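You operate a simulated robot arm through the tools that you are given. There is no shell and no other tool.

Carry out the task below with a simulated two-armed robot. There is one attempt and no reset: what you move stays moved.

## Task
Change the speaker tester over to the cradle: off first, both plugs parked, switch on CRADLE.
Fine: hold each clip key down while its plug comes out; each plug in the park hole of its colour.
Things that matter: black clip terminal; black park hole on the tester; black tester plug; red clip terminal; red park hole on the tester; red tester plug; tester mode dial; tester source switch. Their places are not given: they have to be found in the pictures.

It is judged by the outcome, as a careful person would: the job done as asked, and still so three seconds after it is handed in. It fails if anything else is knocked over, pushed out of place, dropped, spilled or broken.

## Robot
Two 7-joint arms with two-finger parallel grippers on one trunk that stands fixed in place. Base frame: the origin is at the foot of the trunk, x ahead of it, y to its left, z up; the work surface is at about z = 760. Lengths are in mm, angles in rad, forces in N, time in s.
The left shoulder is at [80, 131, 947], the right one opposite. With the tool pointing down near the work surface each hand reaches from about 400 to 860 mm from the base axis, measured 20 degrees to its own side. Payload 1.57 kg a hand.
Tool frame (each hand has its own): the origin (TCP) lies between the finger pads and is the grasp point; the fingertips stand 30 mm ahead of it; z points along the fingers, y is the line along which they close. Largest opening 110 mm; finger width 24, thickness 12; the body of the gripper, 48 by 112 mm, starts 78 mm behind the TCP.
Orientation is that of the tool frame in the base frame, as [roll, pitch, yaw] about the fixed x, y, z axes, in that order (R = Rz(yaw) Ry(pitch) Rx(roll)). With the fingers straight down and closing along the base's y, the tool's x points along the base's -x, its y along +y and its z along -z.

## Interface
- The arms move only by the tool apply_moves. It takes "left_motion", "right_motion" or both (then of equal length, played together; a hand with none holds still); each is a list of rows, each a list of 7 numbers: the shift along the tool's x, y, z in mm, then the turn, a rotation vector about the tool's x, y, z in rad, then the gripper command, from -1 (fully open) to 1 (shut), values between in proportion. In form: [[tx, ty, tz, ax, ay, az, hand], ...]. A call has 1 to 20 rows; each row is the pose to reach, as a shift and turn from the pose commanded when the call began, along the tool's axes at that moment. A row lasts 0.2 s, in which the tool goes at most 50 mm and 0.15 rad; a call with a longer step from one row to the next is refused whole, and so is a gripper value outside its range. Where a pose cannot be reached the arm comes as near as it can. A force on the tool above 40 N (or 10 N above the force at the start of the call, whichever is more), or a blocked arm, ends the call early, and 0.2 s more pass. The fingers move at their own pace (about 108 mm/s each) and stop on an object; they squeeze with about 27 N. The grip force told is the motor's: it shows also when the fingers shut on nothing. Time passes only in rows, and 0.2 s behind the last, so rows that repeat a pose let the fingers close. It gives the time, the measured TCP pose, the force on the tool (base axes), the opening and the grip force at its end, in the units of the frame above (readings bear some noise), with the torque about the TCP (base axes, N m) and any sound that the robot's microphone picked up.
- Cameras (640 x 400 px; columns grow to the right, rows downward): "scene" is now at [-51, -3.4, 1420.9]; the picture's right is [-0.03, -1.00, 0.00], its down [-0.55, 0.02, -0.83] and it looks along [0.83, -0.03, -0.55] (base axes); focal length 348 px, centre (320, 200). "left" rides on the left gripper at [70, -16, -141] in its tool frame; the picture's right is [0.23, 0.97, 0.00], its down [-0.86, 0.20, -0.48] and it looks along [-0.47, 0.11, 0.88] (tool axes); focal length 222 px, centre (320, 200). "right" rides on the right gripper at [70, 16, -141] in its tool frame; the picture's right is [-0.23, 0.97, 0.00], its down [-0.85, -0.20, -0.48] and it looks along [-0.47, -0.11, 0.88] (tool axes); focal length 222 px, centre (320, 200).
- camera(camera): a new picture of that camera. It takes no simulated time.
- aim_head(pan, tilt): turns the head with the scene camera to pan (to the left, within 1.902 rad either way) and tilt (down, from -0.506 to 1.204), counted from straight ahead of the robot. It gives what a move gives.
- measure_at(camera, pixels): for up to 12 pixels [column, row] of the newest picture of that camera ("zoom" is the newest enlarged one), the place [x, y, z] in the base frame of the surface seen there, good to about 2 mm. It takes no simulated time.
- inspect(camera, box): a new picture of the part [left, top, right, bottom] of that camera's present view, enlarged. It takes no simulated time.
- close_job(): hands the job in; it is judged then, once.

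Open the grippers and draw the arms clear of the work before you hand the job in, unless the task says otherwise.

The tools are called after ">>>" as name(argument=value, ...) on one line, values as JSON. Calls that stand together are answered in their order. apply_moves: Moves the arms, as the interface text tells. Its arguments: {"type":"object","properties":{"left_motion":{"type":"array"},"right_motion":{"type":"array"}},"required":[]} The other tools are called the same way: aim_head (pan, tilt) turns the head that bears the scene camera; camera (camera) takes a picture; measure_at (camera, pixels) gives the place of the surface under pixels of a picture; inspect (camera, box) takes an enlarged picture of a part of a camera's view; close_job () hands the job in.

At the start:

```text
clock: 0.0
left_tcp_pos: [548.1, 208.2, 1209.5]
left_ee_rot: [3.141, -0.001, -3.141]
left_ft_force: [0.0, 0.7, -0.2]
left_torque: [-0.01, -0.03, 0.01]
left_finger_gap: 109.9
left_gripper_force: 0.1
right_tcp_pos: [509.8, -324.8, 1136.9]
right_ee_rot: [3.141, 0.001, 3.141]
right_ft_force: [0.0, -1.0, 0.3]
right_torque: [-0.02, 0.02, 0.0]
right_finger_gap: 110.0
right_gripper_force: 0.1
head pan, tilt: [-0.033, 0.585]
```

scene: 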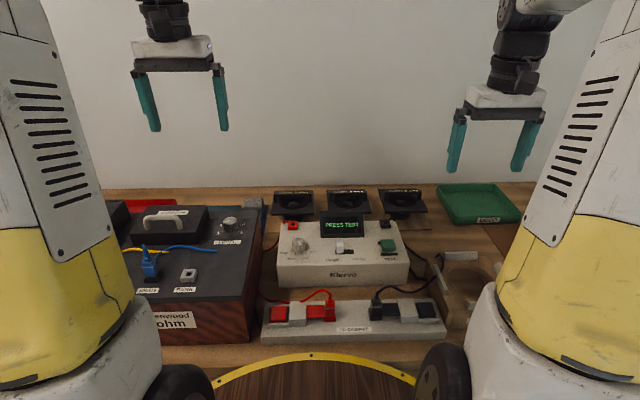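
right: 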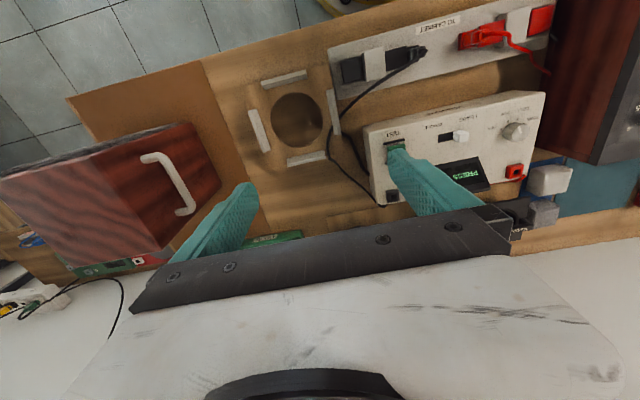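
left: 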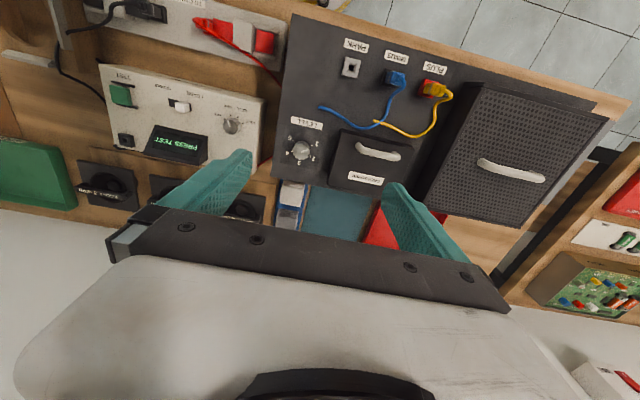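

The scene shows the tester (white box at about 340,255) and the clip block in front (350,320). I'll enlarge those parts first.

>>> inspect(camera="scene", box=[250, 180, 460, 350])

>>> inspect(camera="right", box=[320, 0, 600, 210])

>>> inspect(camera="left", box=[40, 0, 300, 220])

```text
2.35 times, centred on (355, 265) of scene
```

zoom: 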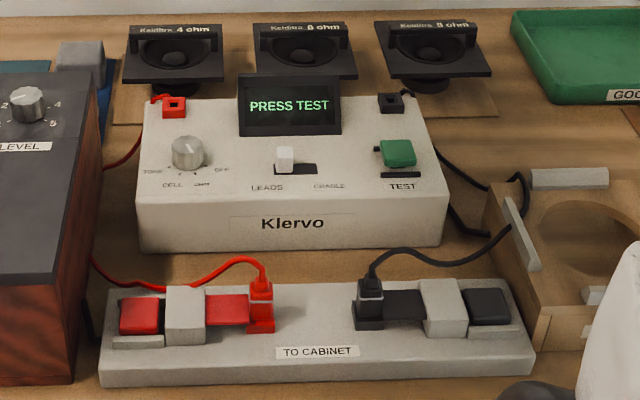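

```text
1.90 times, centred on (460, 105) of right
```

zoom: 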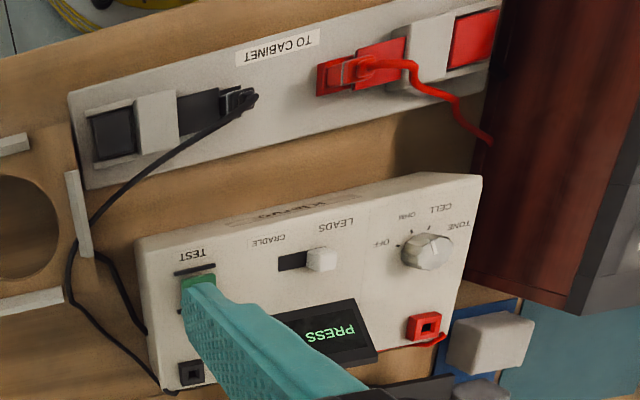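

```text
1.82 times, centred on (170, 110) of left
```

zoom: 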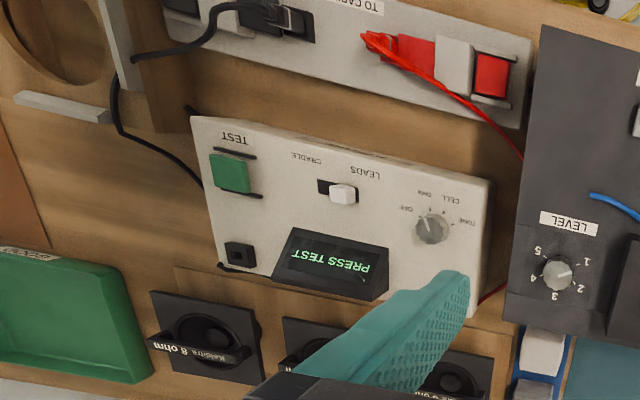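

Now closer enlargements: red clip (around 300,312), black clip (405,310), and the tester's dial, switch and park holes.

>>> inspect(camera="scene", box=[258, 280, 354, 340])

>>> inspect(camera="scene", box=[350, 280, 446, 340])

>>> inspect(camera="scene", box=[270, 205, 366, 265])

>>> inspect(camera="scene", box=[330, 205, 426, 265])

```text
6.67 times, centred on (306, 310) of scene
```

zoom: 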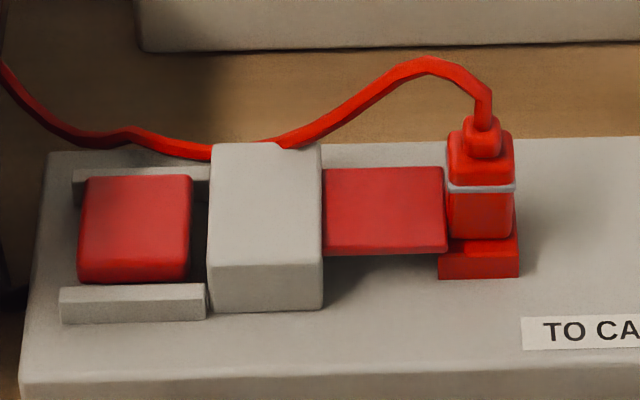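

```text
6.67 times, centred on (398, 310) of scene
```

zoom: 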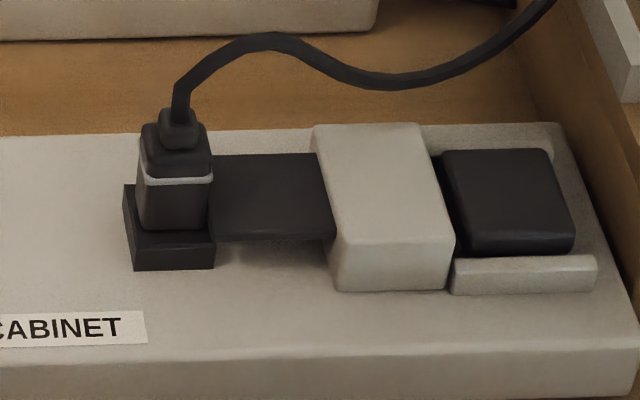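

```text
6.67 times, centred on (318, 235) of scene
```

zoom: 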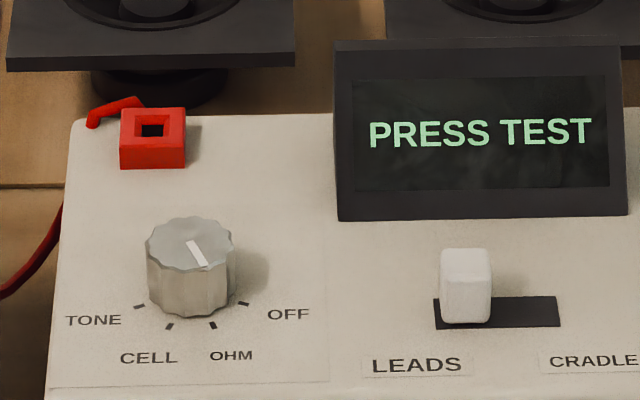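

```text
6.67 times, centred on (378, 235) of scene
```

zoom: 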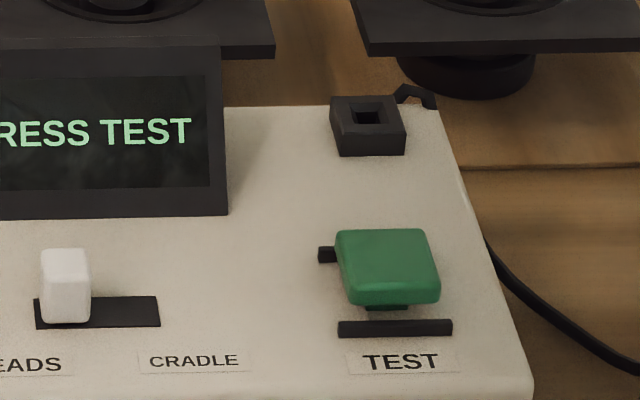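

Measuring: first the tester zoom (dial, park holes, switch), from a fresh enlargement covering the dial and red park hole.

>>> inspect(camera="scene", box=[270, 205, 366, 265])

>>> measure_at(camera="zoom", pixels=[[153, 130], [130, 112], [180, 112], [190, 243], [152, 245], [230, 245], [140, 306], [168, 326], [212, 325], [243, 304], [465, 258], [465, 300]])

>>> measure_at(camera="zoom", pixels=[[530, 310], [445, 252], [488, 252], [555, 300], [555, 325], [300, 160], [300, 380], [80, 160], [60, 380], [480, 60], [480, 210], [600, 340]])

```text
6.67 times, centred on (318, 235) of scene
```

zoom: 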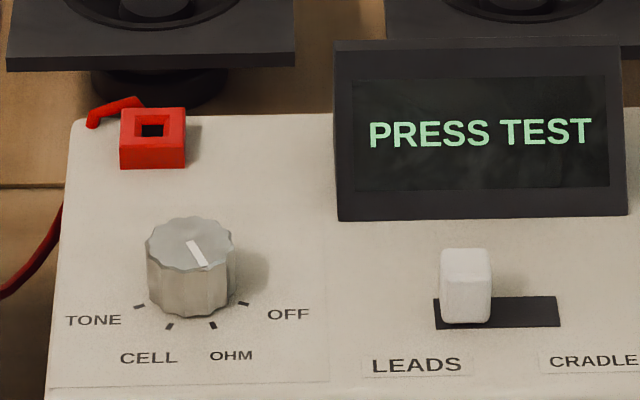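

```text
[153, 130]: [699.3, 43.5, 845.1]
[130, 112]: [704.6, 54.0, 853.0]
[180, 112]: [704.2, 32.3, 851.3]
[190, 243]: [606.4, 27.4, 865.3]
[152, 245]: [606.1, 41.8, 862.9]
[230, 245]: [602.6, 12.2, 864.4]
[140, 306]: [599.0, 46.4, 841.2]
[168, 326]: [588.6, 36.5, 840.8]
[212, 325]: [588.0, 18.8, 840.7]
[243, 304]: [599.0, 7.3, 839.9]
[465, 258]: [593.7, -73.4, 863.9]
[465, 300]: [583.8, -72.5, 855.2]
```

```text
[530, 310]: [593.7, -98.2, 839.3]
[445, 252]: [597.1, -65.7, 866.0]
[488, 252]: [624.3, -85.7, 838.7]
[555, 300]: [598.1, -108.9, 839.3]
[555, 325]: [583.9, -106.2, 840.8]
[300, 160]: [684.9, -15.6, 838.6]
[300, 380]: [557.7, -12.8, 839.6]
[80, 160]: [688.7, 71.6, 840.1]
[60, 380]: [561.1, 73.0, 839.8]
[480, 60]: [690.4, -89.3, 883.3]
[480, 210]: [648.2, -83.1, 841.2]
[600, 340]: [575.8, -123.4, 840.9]
```

Dial is centred near (607, 27) with its top at z≈864.5, and its pointer is on OHM. Now I measure the black side of the tester and both clips.

>>> inspect(camera="scene", box=[330, 205, 426, 265])

>>> measure_at(camera="zoom", pixels=[[340, 100], [398, 103], [335, 122], [405, 126], [368, 118], [370, 130], [385, 265], [395, 327], [140, 60], [40, 300], [158, 300], [65, 255]])

>>> inspect(camera="scene", box=[258, 280, 354, 340])

>>> measure_at(camera="zoom", pixels=[[135, 190], [135, 230], [135, 260], [85, 225], [185, 225], [265, 160], [265, 240], [265, 285], [385, 180], [385, 240], [330, 210], [440, 210]])

>>> measure_at(camera="zoom", pixels=[[480, 165], [480, 188], [480, 215], [450, 210], [510, 210], [480, 260], [445, 262], [515, 260], [482, 140], [482, 122], [580, 260], [100, 345]])

>>> inspect(camera="scene", box=[350, 280, 446, 340])

>>> measure_at(camera="zoom", pixels=[[505, 165], [505, 200], [510, 235], [455, 200], [560, 200], [370, 140], [385, 200], [385, 260], [265, 170], [270, 225], [220, 200], [320, 200]])

>>> measure_at(camera="zoom", pixels=[[178, 160], [178, 182], [175, 210], [145, 205], [205, 205], [170, 252], [135, 255], [210, 255], [180, 135], [180, 118], [60, 250], [520, 320]])

```text
6.67 times, centred on (378, 235) of scene
```

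zoom: 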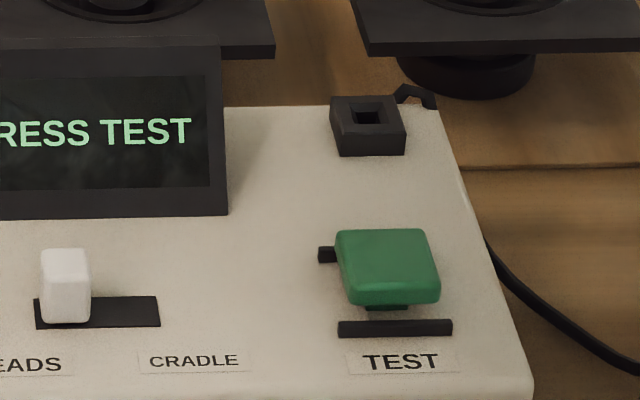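

```text
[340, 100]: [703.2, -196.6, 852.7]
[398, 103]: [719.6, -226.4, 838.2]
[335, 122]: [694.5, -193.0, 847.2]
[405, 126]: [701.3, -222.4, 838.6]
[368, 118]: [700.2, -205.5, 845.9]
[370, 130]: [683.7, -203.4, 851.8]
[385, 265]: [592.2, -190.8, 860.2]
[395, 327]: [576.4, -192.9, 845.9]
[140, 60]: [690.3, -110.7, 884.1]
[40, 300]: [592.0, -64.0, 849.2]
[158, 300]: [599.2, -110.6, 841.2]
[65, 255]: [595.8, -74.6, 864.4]
```

```text
6.67 times, centred on (306, 310) of scene
```

zoom: 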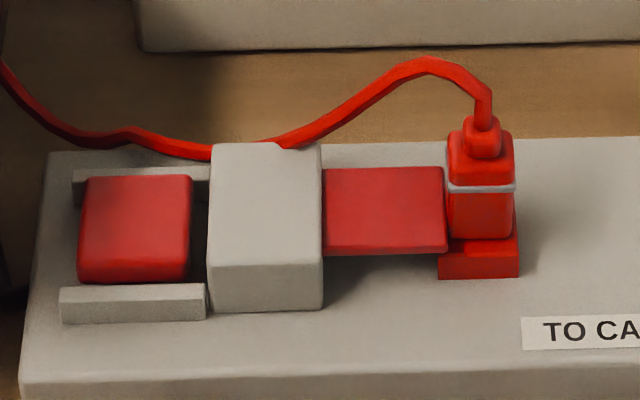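

```text
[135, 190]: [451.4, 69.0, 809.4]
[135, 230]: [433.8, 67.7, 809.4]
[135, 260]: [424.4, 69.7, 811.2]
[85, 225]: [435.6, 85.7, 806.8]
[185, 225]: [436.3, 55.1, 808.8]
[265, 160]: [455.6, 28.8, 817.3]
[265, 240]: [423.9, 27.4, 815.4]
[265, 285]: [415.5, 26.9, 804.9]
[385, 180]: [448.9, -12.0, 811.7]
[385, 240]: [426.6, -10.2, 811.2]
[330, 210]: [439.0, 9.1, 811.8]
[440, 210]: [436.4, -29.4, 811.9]
```

```text
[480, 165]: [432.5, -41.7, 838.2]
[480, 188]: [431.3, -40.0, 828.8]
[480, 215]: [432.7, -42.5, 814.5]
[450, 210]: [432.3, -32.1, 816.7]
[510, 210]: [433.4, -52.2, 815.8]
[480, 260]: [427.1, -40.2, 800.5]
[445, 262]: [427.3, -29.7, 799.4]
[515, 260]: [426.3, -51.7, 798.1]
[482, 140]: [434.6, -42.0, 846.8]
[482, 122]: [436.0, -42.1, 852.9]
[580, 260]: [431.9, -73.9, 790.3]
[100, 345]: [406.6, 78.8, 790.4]
```

```text
6.67 times, centred on (398, 310) of scene
```

zoom: 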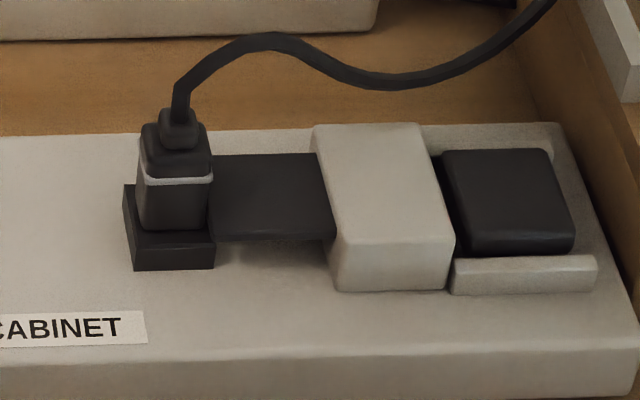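

```text
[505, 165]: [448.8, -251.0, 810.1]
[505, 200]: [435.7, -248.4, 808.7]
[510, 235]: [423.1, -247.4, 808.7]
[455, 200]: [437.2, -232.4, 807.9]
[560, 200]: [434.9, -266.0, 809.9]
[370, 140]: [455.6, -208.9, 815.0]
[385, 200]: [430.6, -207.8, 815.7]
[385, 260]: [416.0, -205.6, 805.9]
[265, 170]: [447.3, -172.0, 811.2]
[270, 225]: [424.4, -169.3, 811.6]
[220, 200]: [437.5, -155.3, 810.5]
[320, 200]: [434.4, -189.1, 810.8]
```

```text
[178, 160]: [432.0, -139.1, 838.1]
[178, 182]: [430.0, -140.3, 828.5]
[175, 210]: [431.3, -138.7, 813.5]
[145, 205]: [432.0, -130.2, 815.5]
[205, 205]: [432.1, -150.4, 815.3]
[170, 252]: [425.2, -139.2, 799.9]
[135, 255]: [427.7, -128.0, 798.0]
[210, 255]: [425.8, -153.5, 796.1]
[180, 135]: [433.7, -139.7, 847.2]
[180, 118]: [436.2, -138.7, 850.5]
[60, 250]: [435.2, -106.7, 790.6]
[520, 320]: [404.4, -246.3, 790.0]
```

Everything is located: red plug near (442,-42), red key (437,69), black plug (442,-140), black key (437,-249). First the dial: I bring the left hand above it, pre-turned so that the 45° turn from OHM to OFF is centred.

>>> apply_moves(left_motion=[[-7.4, -22.6, 31, 0, 0, 0.049, -1], [-14.8, -45.2, 62, 0, 0, 0.098, -1], [-22.2, -67.9, 93, 0, 0, 0.147, -1], [-29.5, -90.5, 124.5, 0, 0, 0.196, -1], [-36.9, -113, 155.6, 0, 0, 0.245, -0.8], [-44.3, -135.8, 186.8, 0, 0, 0.294, -0.6], [-51.6, -158.4, 217.9, 0, 0, 0.343, -0.4], [-59, -181, 249, 0, 0, 0.39, -0.3], [-59, -181, 249, 0, 0, 0.39, -0.3]])

>>> camera(camera="scene")

>>> camera(camera="left")

```text
clock: 2.0
left_tcp_pos: [606.8, 27.7, 962.4]
left_ee_rot: [3.141, -0.001, 2.752]
left_ft_force: [0.7, 0.0, -0.6]
left_torque: [-0.04, -0.04, 0.02]
left_finger_gap: 71.5
left_gripper_force: 0.0
right_tcp_pos: [510.0, -324.8, 1136.8]
right_ee_rot: [-3.142, 0.0, 3.141]
right_ft_force: [0.2, -0.3, 1.0]
right_torque: [-0.01, 0.01, 0.02]
right_finger_gap: 110.1
right_gripper_force: 0.1
head pan, tilt: [-0.033, 0.585]
```

```text
taken
```

scene: 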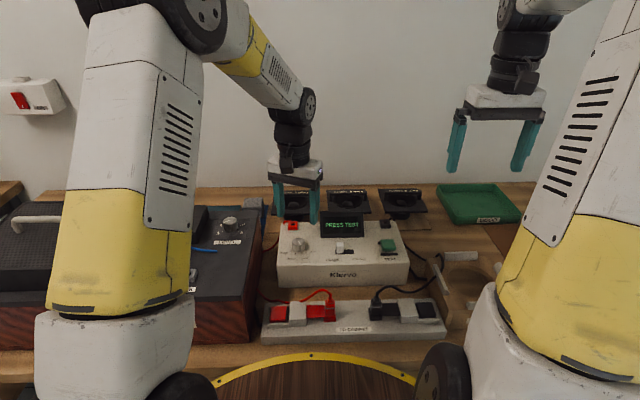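

```text
taken
```

left: 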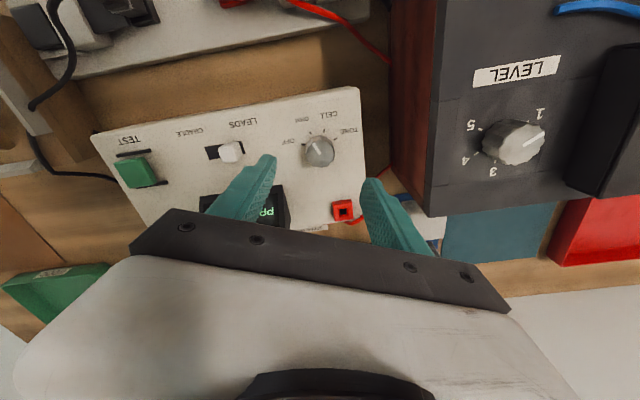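

The hand is above the dial (left picture, dial at about 318,151). I enlarge it to measure the dial's centre and check the pointer.

>>> inspect(camera="left", box=[270, 100, 370, 230])

>>> inspect(camera="left", box=[280, 110, 360, 160])

>>> measure_at(camera="left", pixels=[[319, 152], [308, 148], [329, 152], [318, 140], [319, 160], [342, 211], [334, 204], [350, 204], [334, 216], [350, 218]])

```text
3.08 times, centred on (320, 165) of left
```

zoom: 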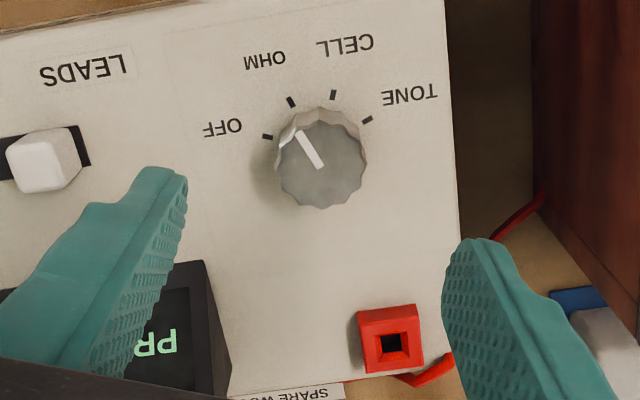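

```text
8.00 times, centred on (320, 135) of left
```

zoom: 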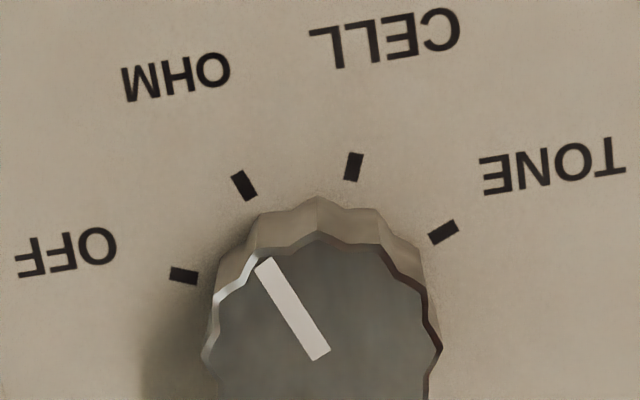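

```text
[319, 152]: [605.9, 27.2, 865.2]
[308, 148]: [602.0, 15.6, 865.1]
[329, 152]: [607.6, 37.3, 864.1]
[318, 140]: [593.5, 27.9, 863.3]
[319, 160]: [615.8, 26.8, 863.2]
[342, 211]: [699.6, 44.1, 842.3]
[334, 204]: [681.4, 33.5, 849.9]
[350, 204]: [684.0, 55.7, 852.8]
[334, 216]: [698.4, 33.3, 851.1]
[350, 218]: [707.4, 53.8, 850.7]
```

Dial centre reads (606, 27), top 865; pointer clearly on OHM. I go straight down to z≈875 and close on the dial.

>>> apply_moves(left_motion=[[0.5, -0.5, 30, 0, 0, 0, -0.3], [0.5, -0.5, 60, 0, 0, 0, -0.3], [0.5, -0.5, 87, 0, 0, 0, -0.3], [0.5, -0.5, 87, 0, 0, 0, 0.2], [0.5, -0.5, 87, 0, 0, 0, 0.6], [0.5, -0.5, 87, 0, 0, 0, 0.6], [0.5, -0.5, 87, 0, 0, 0, 0.6]])

>>> camera(camera="left")

>>> inspect(camera="scene", box=[250, 180, 380, 280])

```text
clock: 3.6
left_tcp_pos: [605.2, 28.7, 875.5]
left_ee_rot: [3.139, 0.001, 2.752]
left_ft_force: [5.5, 10.4, -4.0]
left_torque: [0.12, -0.8, 0.07]
left_finger_gap: 31.5
left_gripper_force: 40.0
right_tcp_pos: [509.8, -324.7, 1135.9]
right_ee_rot: [3.14, 0.001, -3.141]
right_ft_force: [0.5, -0.2, -0.3]
right_torque: [0.0, 0.03, 0.0]
right_finger_gap: 109.9
right_gripper_force: 0.0
head pan, tilt: [-0.033, 0.585]
```

```text
taken
```

left: 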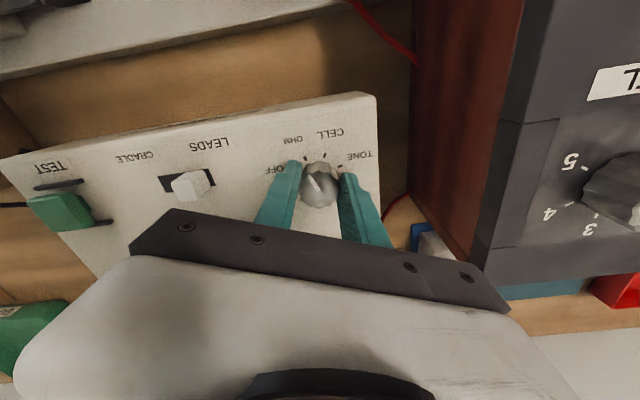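

```text
4.00 times, centred on (315, 230) of scene
```

zoom: 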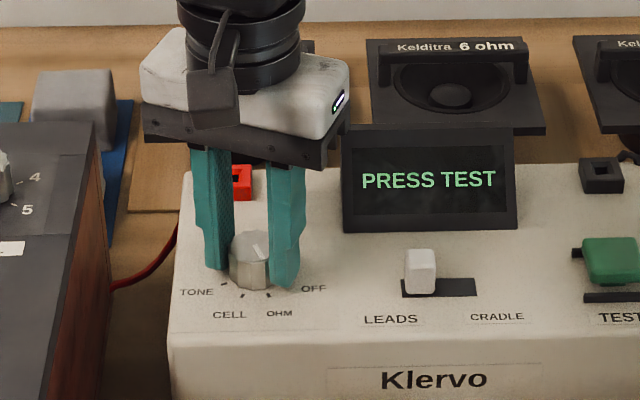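

The dial is gripped (opening 31.5). I turn it 0.785 rad counter-clockwise as seen from above (negative about the tool's z), easing the sideways load with a small shift.

>>> apply_moves(left_motion=[[0, 1.5, 0, 0, 0, 0, 0.6], [0, 1.5, 0, 0, 0, -0.1, 0.6], [0, 1.5, 0, 0, 0, -0.2, 0.6], [0, 1.5, 0, 0, 0, -0.3, 0.6], [0, 1.5, 0, 0, 0, -0.4, 0.6], [0, 1.5, 0, 0, 0, -0.5, 0.6], [0, 1.5, 0, 0, 0, -0.6, 0.6], [0, 1.5, 0, 0, 0, -0.7, 0.6], [0, 1.5, 0, 0, 0, -0.79, 0.6], [0, 1.5, 0, 0, 0, -0.79, 0.6]])

>>> camera(camera="left")

>>> inspect(camera="scene", box=[250, 180, 380, 280])

```text
clock: 5.8
left_tcp_pos: [606.2, 26.9, 874.0]
left_ee_rot: [-3.141, 0.002, -2.742]
left_ft_force: [-12.1, -10.7, 31.6]
left_torque: [0.01, 0.28, 0.0]
left_finger_gap: 31.7
left_gripper_force: 40.3
right_tcp_pos: [508.0, -325.7, 1137.1]
right_ee_rot: [-3.142, 0.0, 3.139]
right_ft_force: [0.4, -0.2, 0.8]
right_torque: [-0.02, 0.02, 0.0]
right_finger_gap: 109.9
right_gripper_force: 0.1
head pan, tilt: [-0.033, 0.585]
```

```text
taken
```

left: 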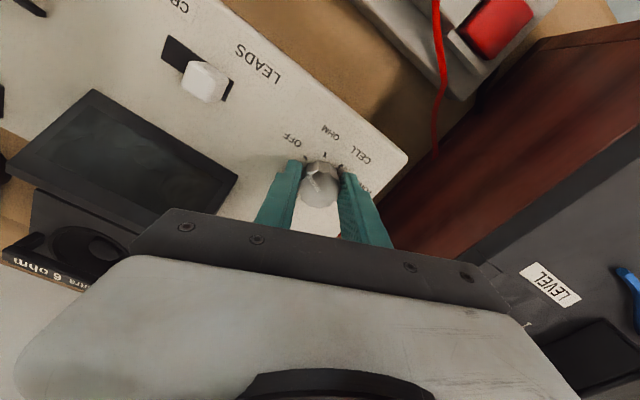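

```text
4.00 times, centred on (315, 230) of scene
```

zoom: 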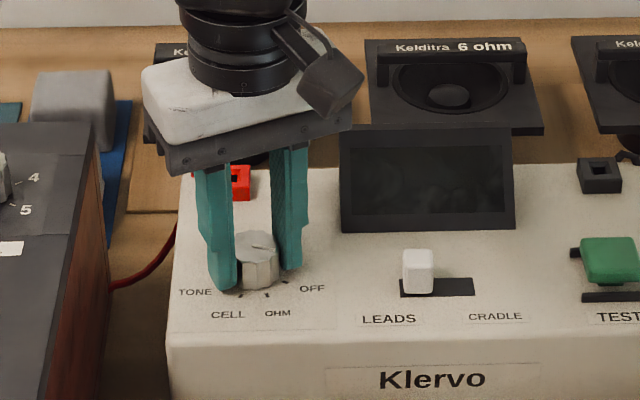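

The display has gone dark, so the dial is at OFF. I open the fingers and lift straight up, then check the pointer.

>>> apply_moves(left_motion=[[0, 0, 0, 0, 0, 0, 0.1], [0, 0, 0, 0, 0, 0, -0.2], [0, 0, -5, 0, 0, 0, -0.3], [0, 0, -40, 0, 0, 0, -0.3], [0, 0, -85, 0, 0, 0, -0.3], [0, 0, -85, 0, 0, 0, -0.3]])

>>> camera(camera="left")

>>> inspect(camera="scene", box=[250, 180, 450, 340])

>>> inspect(camera="scene", box=[270, 205, 366, 265])

```text
clock: 7.2
left_tcp_pos: [604.1, 27.5, 956.9]
left_ee_rot: [-3.141, 0.0, -2.741]
left_ft_force: [-0.4, 0.2, -0.5]
left_torque: [-0.03, 0.02, -0.03]
left_finger_gap: 71.4
left_gripper_force: 0.0
right_tcp_pos: [509.2, -326.3, 1137.7]
right_ee_rot: [3.14, 0.001, 3.141]
right_ft_force: [-0.3, 0.7, 0.1]
right_torque: [-0.03, -0.02, 0.0]
right_finger_gap: 109.9
right_gripper_force: 0.0
head pan, tilt: [-0.033, 0.585]
```

```text
taken
```

left: 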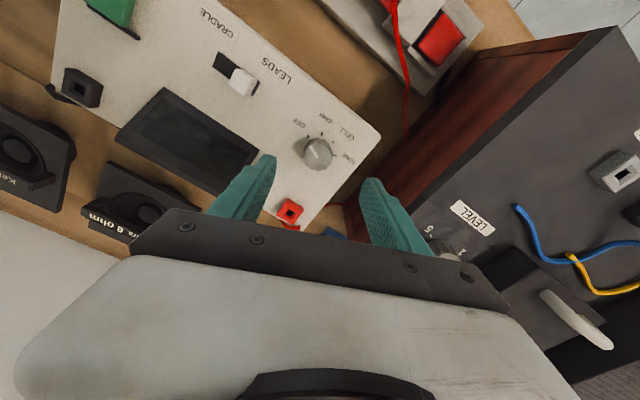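

```text
2.50 times, centred on (350, 260) of scene
```

zoom: 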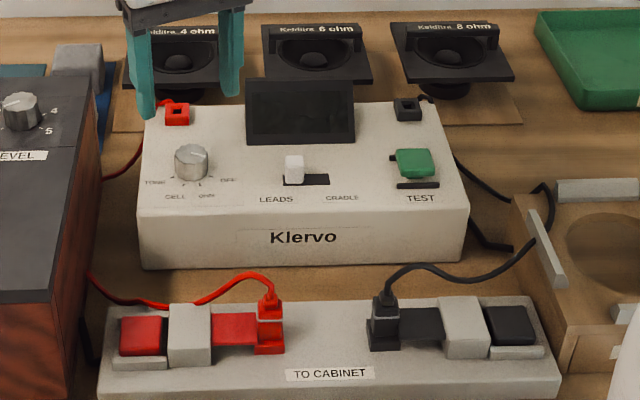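

```text
6.67 times, centred on (318, 235) of scene
```

zoom: 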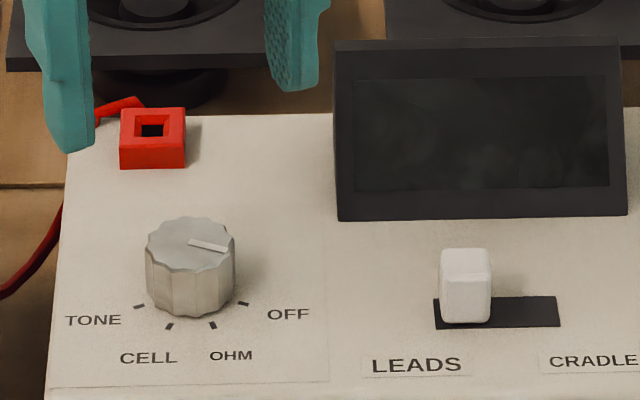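

Pointer is on OFF, display dark, tester in its place. While the left camera sees the red park hole (290,210), I enlarge and measure it.

>>> inspect(camera="left", box=[266, 190, 314, 220])

>>> measure_at(camera="zoom", pixels=[[320, 100], [320, 200], [250, 180], [390, 230], [320, 280], [320, 320], [230, 290], [400, 320], [280, 120], [380, 140], [300, 250], [350, 260]])

```text
13.33 times, centred on (290, 205) of left
```

zoom: 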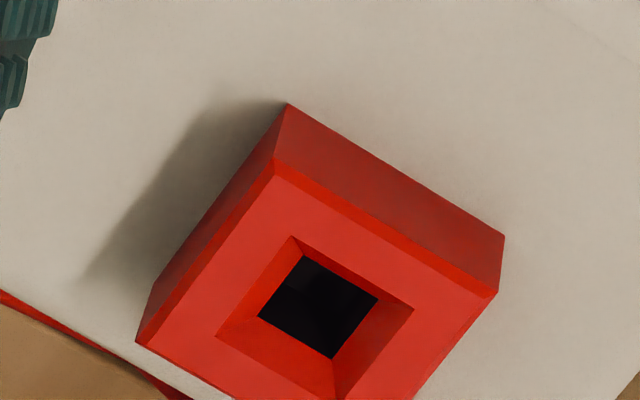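

```text
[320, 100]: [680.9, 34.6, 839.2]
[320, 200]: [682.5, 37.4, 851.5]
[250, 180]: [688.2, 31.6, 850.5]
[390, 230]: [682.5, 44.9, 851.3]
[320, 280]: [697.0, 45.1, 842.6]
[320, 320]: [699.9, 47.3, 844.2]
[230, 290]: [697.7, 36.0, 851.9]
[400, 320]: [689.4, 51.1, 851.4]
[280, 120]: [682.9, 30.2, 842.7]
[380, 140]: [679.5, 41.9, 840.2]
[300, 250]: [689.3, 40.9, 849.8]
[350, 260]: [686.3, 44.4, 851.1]
```

Enlarging with a slightly different window so the whole red park hole shows, to find its centre.

>>> inspect(camera="left", box=[268, 195, 316, 225])

>>> measure_at(camera="zoom", pixels=[[248, 105], [466, 232], [110, 270], [330, 395], [268, 176], [385, 242], [195, 268], [312, 338], [277, 190], [350, 233], [235, 250], [306, 290]])

```text
13.33 times, centred on (292, 210) of left
```

zoom: 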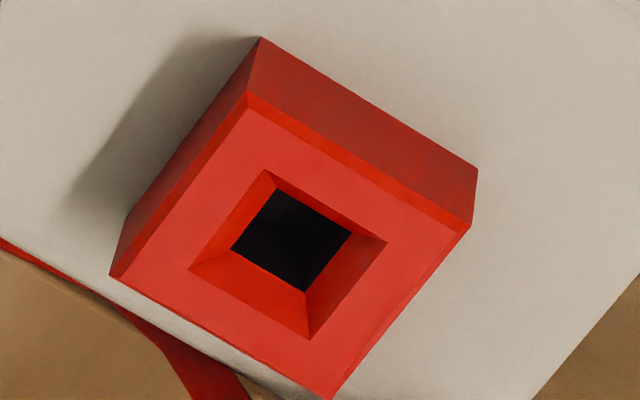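

```text
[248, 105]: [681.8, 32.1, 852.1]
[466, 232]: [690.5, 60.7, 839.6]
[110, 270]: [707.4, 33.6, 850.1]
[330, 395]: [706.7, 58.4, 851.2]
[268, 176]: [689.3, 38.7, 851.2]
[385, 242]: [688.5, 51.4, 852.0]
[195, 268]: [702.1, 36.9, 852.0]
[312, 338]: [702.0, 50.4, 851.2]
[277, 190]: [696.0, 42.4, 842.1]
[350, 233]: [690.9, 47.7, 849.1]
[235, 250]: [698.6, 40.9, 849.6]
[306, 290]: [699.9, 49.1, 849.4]
```

Red park hole centre is (695, 44.5), top z 851.5. Now I bring the left hand closed above the red key and the right hand, turned a quarter so its fingers close along x, toward the red plug at a safe height.

>>> apply_moves(left_motion=[[11.5, 8.6, 0, 0, 0, 0.033, 0], [22.9, 17.2, 0, 0, 0, 0.067, 0.5], [34.4, 25.8, 0, 0, 0, 0.1, 1], [45.9, 34.4, 0, 0, 0, 0.133, 1], [57.3, 43, 0, 0, 0, 0.167, 1], [68.8, 51.7, 0, 0, 0, 0.2, 1], [80.3, 60.3, 0, 0, 0, 0.233, 1], [91.7, 68.9, 0, 0, 0, 0.267, 1], [103.2, 77.5, 0, 0, 0, 0.3, 1], [114.7, 86.1, 0, 0, 0, 0.333, 1], [126.1, 94.7, 0, 0, 0, 0.367, 1], [137.6, 103.3, 0, 0, 0, 0.4, 1], [137.6, 103.3, 0, 0, 0, 0.4, 1]], right_motion=[[5.6, 14.7, 11.4, 0, 0, -0.131, -0.8], [11.2, 29.3, 22.8, 0, 0, -0.262, -0.6], [16.8, 44, 34.3, 0, 0, -0.393, -0.4], [22.3, 58.7, 45.7, 0, 0, -0.524, -0.2], [27.9, 73.3, 57.1, 0, 0, -0.654, -0.1], [33.5, 88, 68.5, 0, 0, -0.785, -0.1], [39.1, 102.7, 79.9, 0, 0, -0.916, -0.1], [44.7, 117.3, 91.3, 0, 0, -1.047, -0.1], [50.3, 132, 102.8, 0, 0, -1.178, -0.1], [55.8, 146.7, 114.2, 0, 0, -1.309, -0.1], [61.4, 161.3, 125.6, 0, 0, -1.44, -0.1], [67, 176, 137, 0, 0, -1.571, -0.1], [67, 176, 137, 0, 0, -1.571, -0.1]])

>>> camera(camera="scene")

>>> camera(camera="right")

>>> camera(camera="left")

```text
clock: 10.0
left_tcp_pos: [440.4, 71.4, 958.3]
left_ee_rot: [3.14, -0.001, 3.14]
left_ft_force: [0.8, 0.4, 0.5]
left_torque: [-0.01, -0.01, 0.0]
left_finger_gap: 0.1
left_gripper_force: 21.8
right_tcp_pos: [441.3, -150.4, 998.7]
right_ee_rot: [3.141, -0.001, -1.57]
right_ft_force: [0.0, -0.1, 0.2]
right_torque: [-0.01, 0.01, 0.01]
right_finger_gap: 60.1
right_gripper_force: 0.1
head pan, tilt: [-0.033, 0.585]
```

```text
taken
```

scene: 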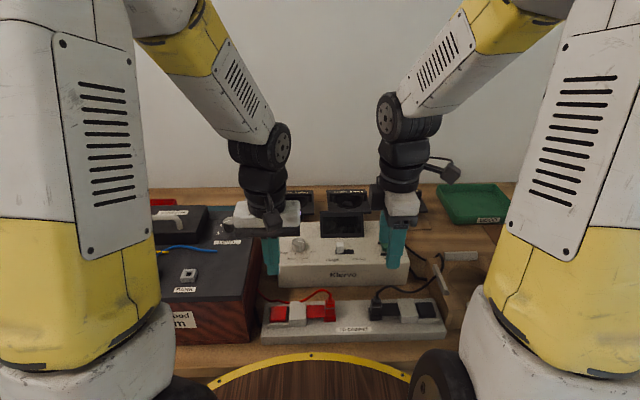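

```text
taken
```

right: 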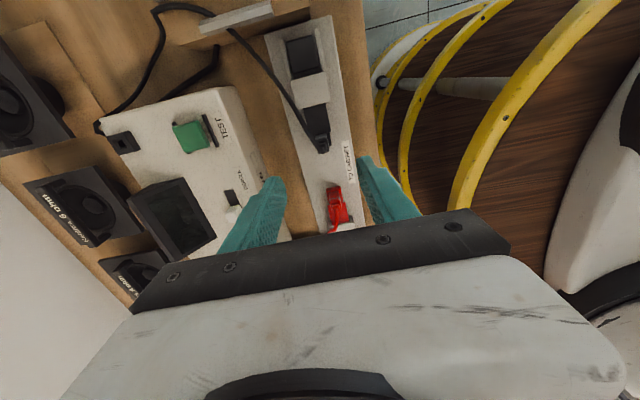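

```text
taken
```

left: 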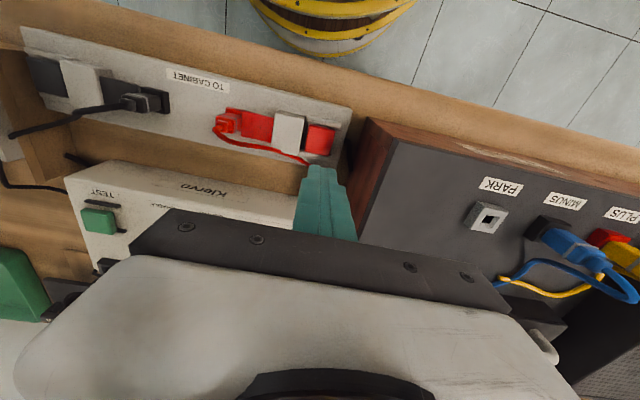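

Both arms are in place above. I check the amp's top height beside the red key and enlarge the red plug and both keys in the wrist views.

>>> measure_at(camera="left", pixels=[[400, 160], [365, 230], [380, 130], [320, 139], [310, 130], [330, 135], [318, 150], [228, 122], [400, 280], [488, 218]])

>>> inspect(camera="left", box=[200, 85, 360, 185])

>>> inspect(camera="right", box=[260, 120, 400, 240])

>>> inspect(camera="right", box=[260, 20, 380, 100])

```text
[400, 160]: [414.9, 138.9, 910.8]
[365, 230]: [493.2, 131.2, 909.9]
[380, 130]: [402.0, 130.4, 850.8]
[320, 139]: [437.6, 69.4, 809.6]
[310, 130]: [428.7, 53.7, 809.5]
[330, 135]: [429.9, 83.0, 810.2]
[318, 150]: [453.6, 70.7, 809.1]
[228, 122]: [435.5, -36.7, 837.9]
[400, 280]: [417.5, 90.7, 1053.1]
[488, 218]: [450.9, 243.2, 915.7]
```

```text
4.00 times, centred on (280, 135) of left
```

zoom: 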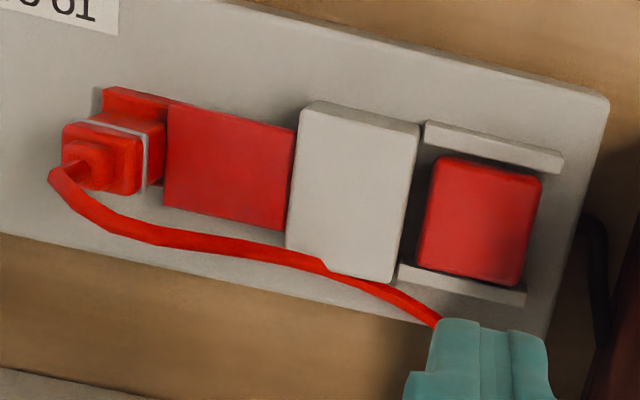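

```text
3.33 times, centred on (330, 180) of right
```

zoom: 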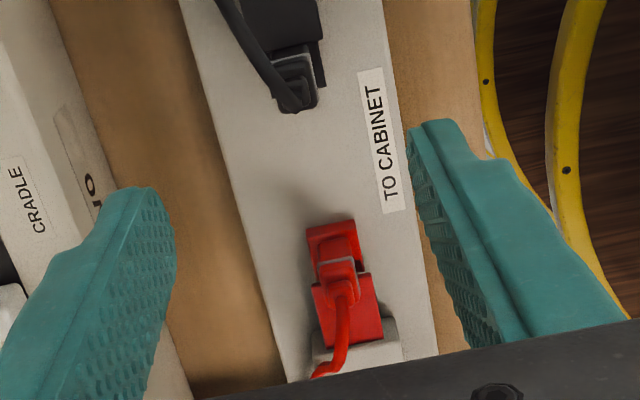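

```text
5.00 times, centred on (320, 60) of right
```

zoom: 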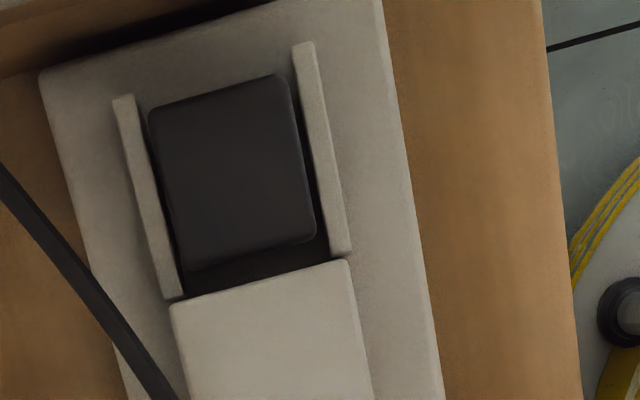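

Amp top is z≈910 with its edge at y≈131, close to the left gripper body, so I turn the left hand a quarter too (body along x) while staying high, shifted to (438, 68).

>>> apply_moves(left_motion=[[0, 0, 0, 0, 0, 0.131, 1], [0, 0, 0, 0, 0, 0.262, 1], [0, 0, 0, 0, 0, 0.393, 1], [0, 0, 0, 0, 0, 0.524, 1], [0, 0, 0, 0, 0, 0.654, 1], [0, 0, 0, 0, 0, 0.785, 1], [0, 0, 0, 0, 0, 0.916, 1], [0, 0, 0, 0, 0, 1.047, 1], [0, 0, 0, 0, 0, 1.178, 1], [0, 0, 0, 0, 0, 1.309, 1], [0, 0, 0, 0, 0, 1.44, 1], [1, -2, 0, 0, 0, 1.571, 1], [1, -2, 0, 0, 0, 1.571, 1]])

>>> camera(camera="left")

>>> inspect(camera="scene", box=[220, 170, 450, 350])

```text
clock: 12.8
left_tcp_pos: [438.9, 67.4, 957.8]
left_ee_rot: [3.14, 0.0, 1.567]
left_ft_force: [-0.6, -0.1, 0.0]
left_torque: [-0.03, 0.02, -0.01]
left_finger_gap: 0.0
left_gripper_force: 21.5
right_tcp_pos: [440.4, -150.2, 998.2]
right_ee_rot: [3.141, 0.002, -1.571]
right_ft_force: [-0.4, -0.3, -1.2]
right_torque: [0.03, -0.02, 0.01]
right_finger_gap: 60.5
right_gripper_force: 0.0
head pan, tilt: [-0.033, 0.585]
```

```text
taken
```

left: 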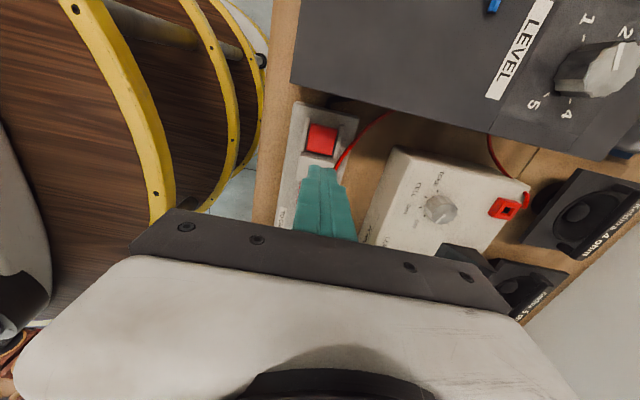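

```text
2.22 times, centred on (335, 260) of scene
```

zoom: 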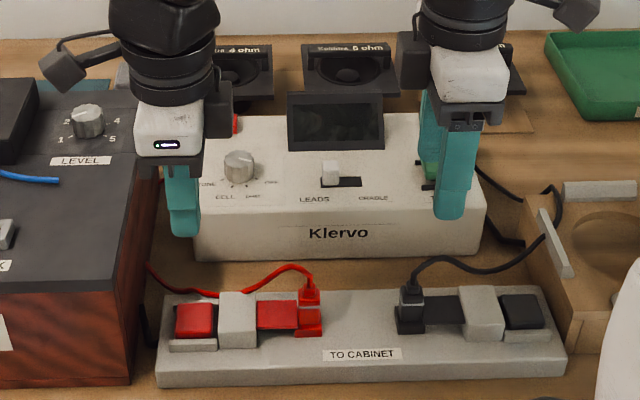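

Left hand now sits over the red key with its body clear of the amp. I bring the right hand over the red plug at z≈930.

>>> apply_moves(right_motion=[[-27, -0.5, 17, 0, 0, 0, -0.1], [-54, -0.5, 34, 0, 0, 0, -0.1], [-80, -1, 51, 0, 0, 0, -0.1], [-107, -1, 68, 0, 0, 0, -0.1], [-107, -1, 68, 0, 0, 0, -0.1]])

>>> camera(camera="right")

>>> inspect(camera="scene", box=[220, 170, 450, 350])

```text
clock: 14.0
left_tcp_pos: [438.1, 68.1, 958.1]
left_ee_rot: [-3.141, 0.001, 1.57]
left_ft_force: [-0.2, -0.3, 0.1]
left_torque: [-0.01, 0.01, -0.05]
left_finger_gap: 0.3
left_gripper_force: 21.1
right_tcp_pos: [442.5, -43.3, 929.5]
right_ee_rot: [-3.14, 0.0, -1.571]
right_ft_force: [-0.7, -0.1, -0.2]
right_torque: [0.0, 0.01, -0.02]
right_finger_gap: 60.2
right_gripper_force: 0.0
head pan, tilt: [-0.033, 0.585]
```

```text
taken
```

right: 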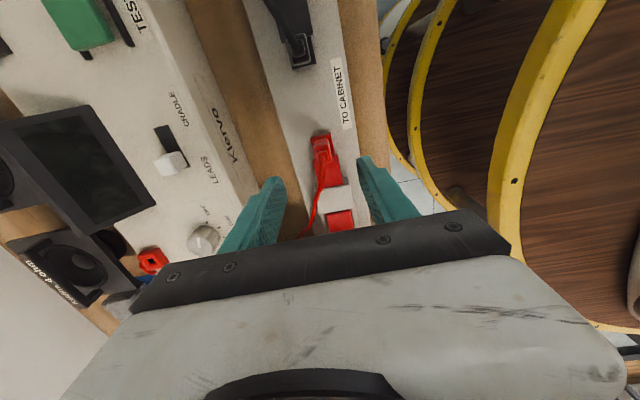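

```text
2.22 times, centred on (335, 260) of scene
```

zoom: 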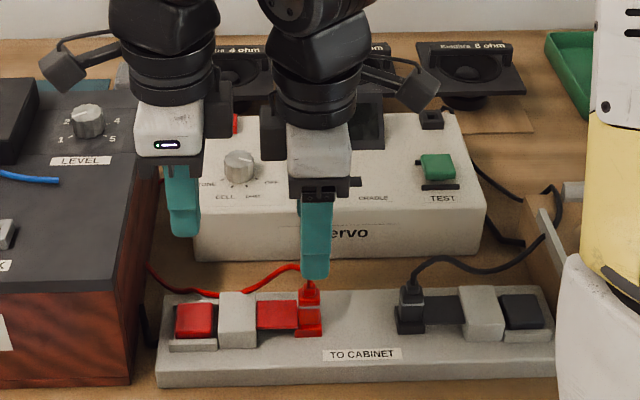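

Right hand is over the red plug (right picture, plug at about 322,147). I enlarge it to measure the plug's width along x and the cable's run.

>>> inspect(camera="right", box=[280, 120, 376, 180])

>>> measure_at(camera="zoom", pixels=[[280, 110], [280, 140], [250, 150], [310, 150], [280, 165], [280, 190], [240, 190], [310, 190], [280, 230], [270, 280], [255, 330], [320, 290]])

```text
6.67 times, centred on (328, 150) of right
```

zoom: 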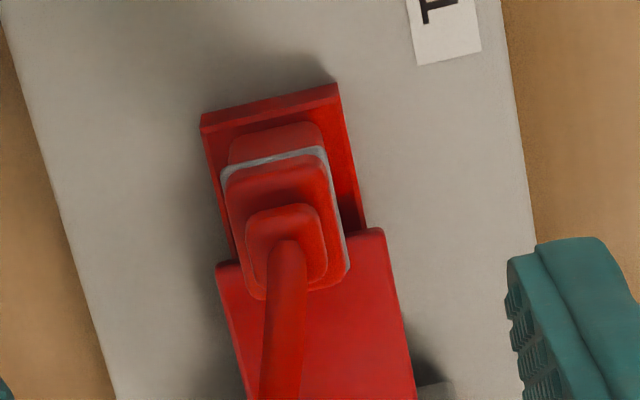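

```text
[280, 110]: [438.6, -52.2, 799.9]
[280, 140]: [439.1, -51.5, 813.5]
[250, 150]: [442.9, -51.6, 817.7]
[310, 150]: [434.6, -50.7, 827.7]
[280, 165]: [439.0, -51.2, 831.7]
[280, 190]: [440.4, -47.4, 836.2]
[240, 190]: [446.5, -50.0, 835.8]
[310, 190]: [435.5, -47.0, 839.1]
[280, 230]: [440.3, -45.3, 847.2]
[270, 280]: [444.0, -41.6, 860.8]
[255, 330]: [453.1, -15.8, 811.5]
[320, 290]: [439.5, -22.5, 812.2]
```

Plug centre reads about (441, -42), about 18 mm across in x. I lower the right hand to z≈845 (tips at 815, above lever height) and close on the plug.

>>> apply_moves(right_motion=[[0, 0.5, 30, 0, 0, 0, -0.1], [0, 0.5, 60, 0, 0, 0, -0.1], [0, 0.5, 84, 0, 0, 0, -0.1], [0, 0.5, 84, 0, 0, 0, -0.1]])

>>> inspect(camera="right", box=[240, 90, 420, 210])

>>> inspect(camera="scene", box=[250, 250, 380, 340])

>>> inspect(camera="left", box=[260, 90, 400, 240])

```text
clock: 15.0
left_tcp_pos: [438.0, 68.5, 956.9]
left_ee_rot: [-3.141, 0.0, 1.568]
left_ft_force: [0.0, 0.2, 0.6]
left_torque: [0.05, -0.03, 0.01]
left_finger_gap: 0.0
left_gripper_force: 21.2
right_tcp_pos: [442.4, -40.4, 846.7]
right_ee_rot: [3.141, -0.001, -1.572]
right_ft_force: [-0.2, 0.0, -0.2]
right_torque: [0.01, 0.04, 0.0]
right_finger_gap: 60.5
right_gripper_force: 0.0
head pan, tilt: [-0.033, 0.585]
```

```text
3.33 times, centred on (330, 150) of right
```

zoom: 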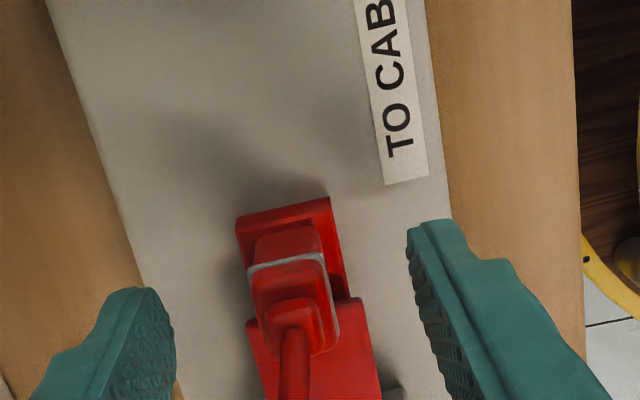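

```text
4.44 times, centred on (315, 295) of scene
```

zoom: 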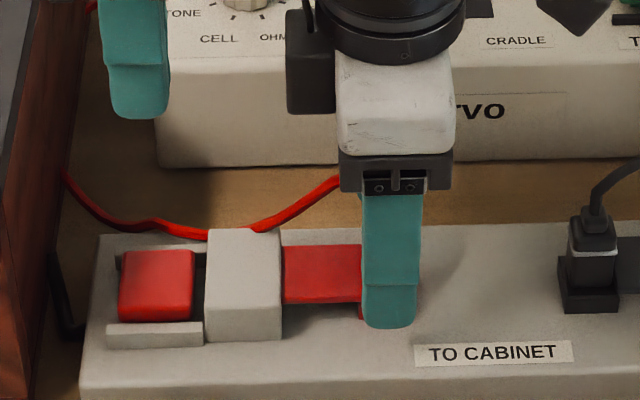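

```text
2.67 times, centred on (330, 165) of left
```

zoom: 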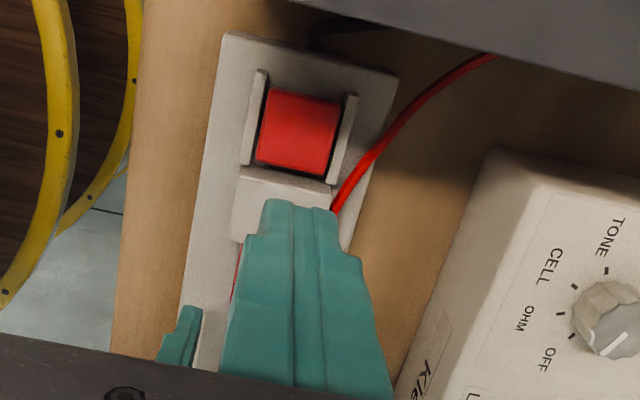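

Fingers straddle the plug. I check the near finger's y-range against the lever end before closing.

>>> inspect(camera="scene", box=[300, 270, 360, 330])

>>> measure_at(camera="scene", pixels=[[333, 305], [343, 305], [334, 318], [338, 310], [335, 300], [341, 316]])

```text
6.67 times, centred on (330, 300) of scene
```

zoom: 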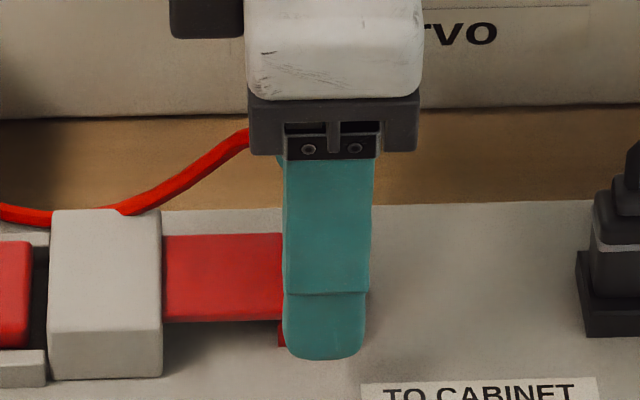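

```text
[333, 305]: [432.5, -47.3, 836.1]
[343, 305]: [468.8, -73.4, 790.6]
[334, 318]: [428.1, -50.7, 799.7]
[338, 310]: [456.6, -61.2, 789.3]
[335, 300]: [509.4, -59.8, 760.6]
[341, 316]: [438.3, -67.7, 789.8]
```

The scene measurement used an older picture, so I measure on the newest enlargement instead.

>>> measure_at(camera="zoom", pixels=[[290, 310], [360, 310], [325, 345], [325, 300], [325, 200], [275, 280], [240, 280], [90, 230]])

```text
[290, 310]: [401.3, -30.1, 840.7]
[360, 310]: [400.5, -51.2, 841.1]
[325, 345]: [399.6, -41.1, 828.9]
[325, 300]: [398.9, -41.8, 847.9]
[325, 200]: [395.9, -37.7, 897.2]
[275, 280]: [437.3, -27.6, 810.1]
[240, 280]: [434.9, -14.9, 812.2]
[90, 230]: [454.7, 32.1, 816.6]
```

The near finger spans y≈-29 to -52. I shift 4 mm toward -y to clear the lever end, lower 3 mm, and close on the plug.

>>> apply_moves(right_motion=[[4, 0, 3, 0, 0, 0, -0.1], [4, 0, 3, 0, 0, 0, 0.3], [4, 0, 3, 0, 0, 0, 0.8], [4, 0, 3, 0, 0, 0, 0.9], [4, 0, 3, 0, 0, 0, 0.9]])

>>> inspect(camera="right", box=[240, 90, 420, 210])

>>> inspect(camera="scene", box=[250, 250, 380, 340])

```text
clock: 16.2
left_tcp_pos: [438.1, 67.8, 958.9]
left_ee_rot: [-3.142, 0.0, 1.57]
left_ft_force: [-0.8, -0.9, 0.5]
left_torque: [0.01, 0.01, 0.0]
left_finger_gap: 0.0
left_gripper_force: 21.4
right_tcp_pos: [440.8, -45.2, 845.5]
right_ee_rot: [3.14, 0.0, -1.57]
right_ft_force: [-9.4, 1.5, -3.1]
right_torque: [0.03, 0.39, 0.04]
right_finger_gap: 15.5
right_gripper_force: 26.9
head pan, tilt: [-0.033, 0.585]
```

```text
3.33 times, centred on (330, 150) of right
```

zoom: 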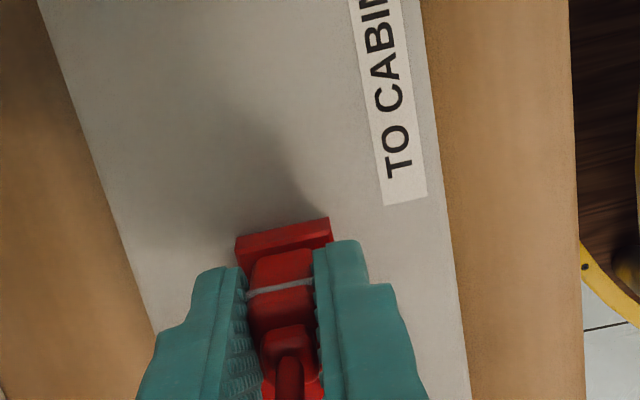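

```text
4.44 times, centred on (315, 295) of scene
```

zoom: 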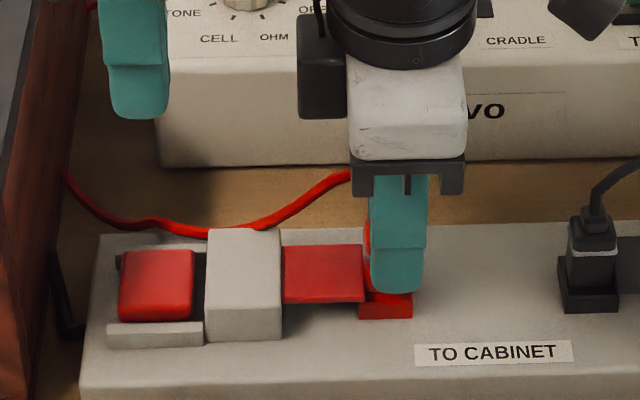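

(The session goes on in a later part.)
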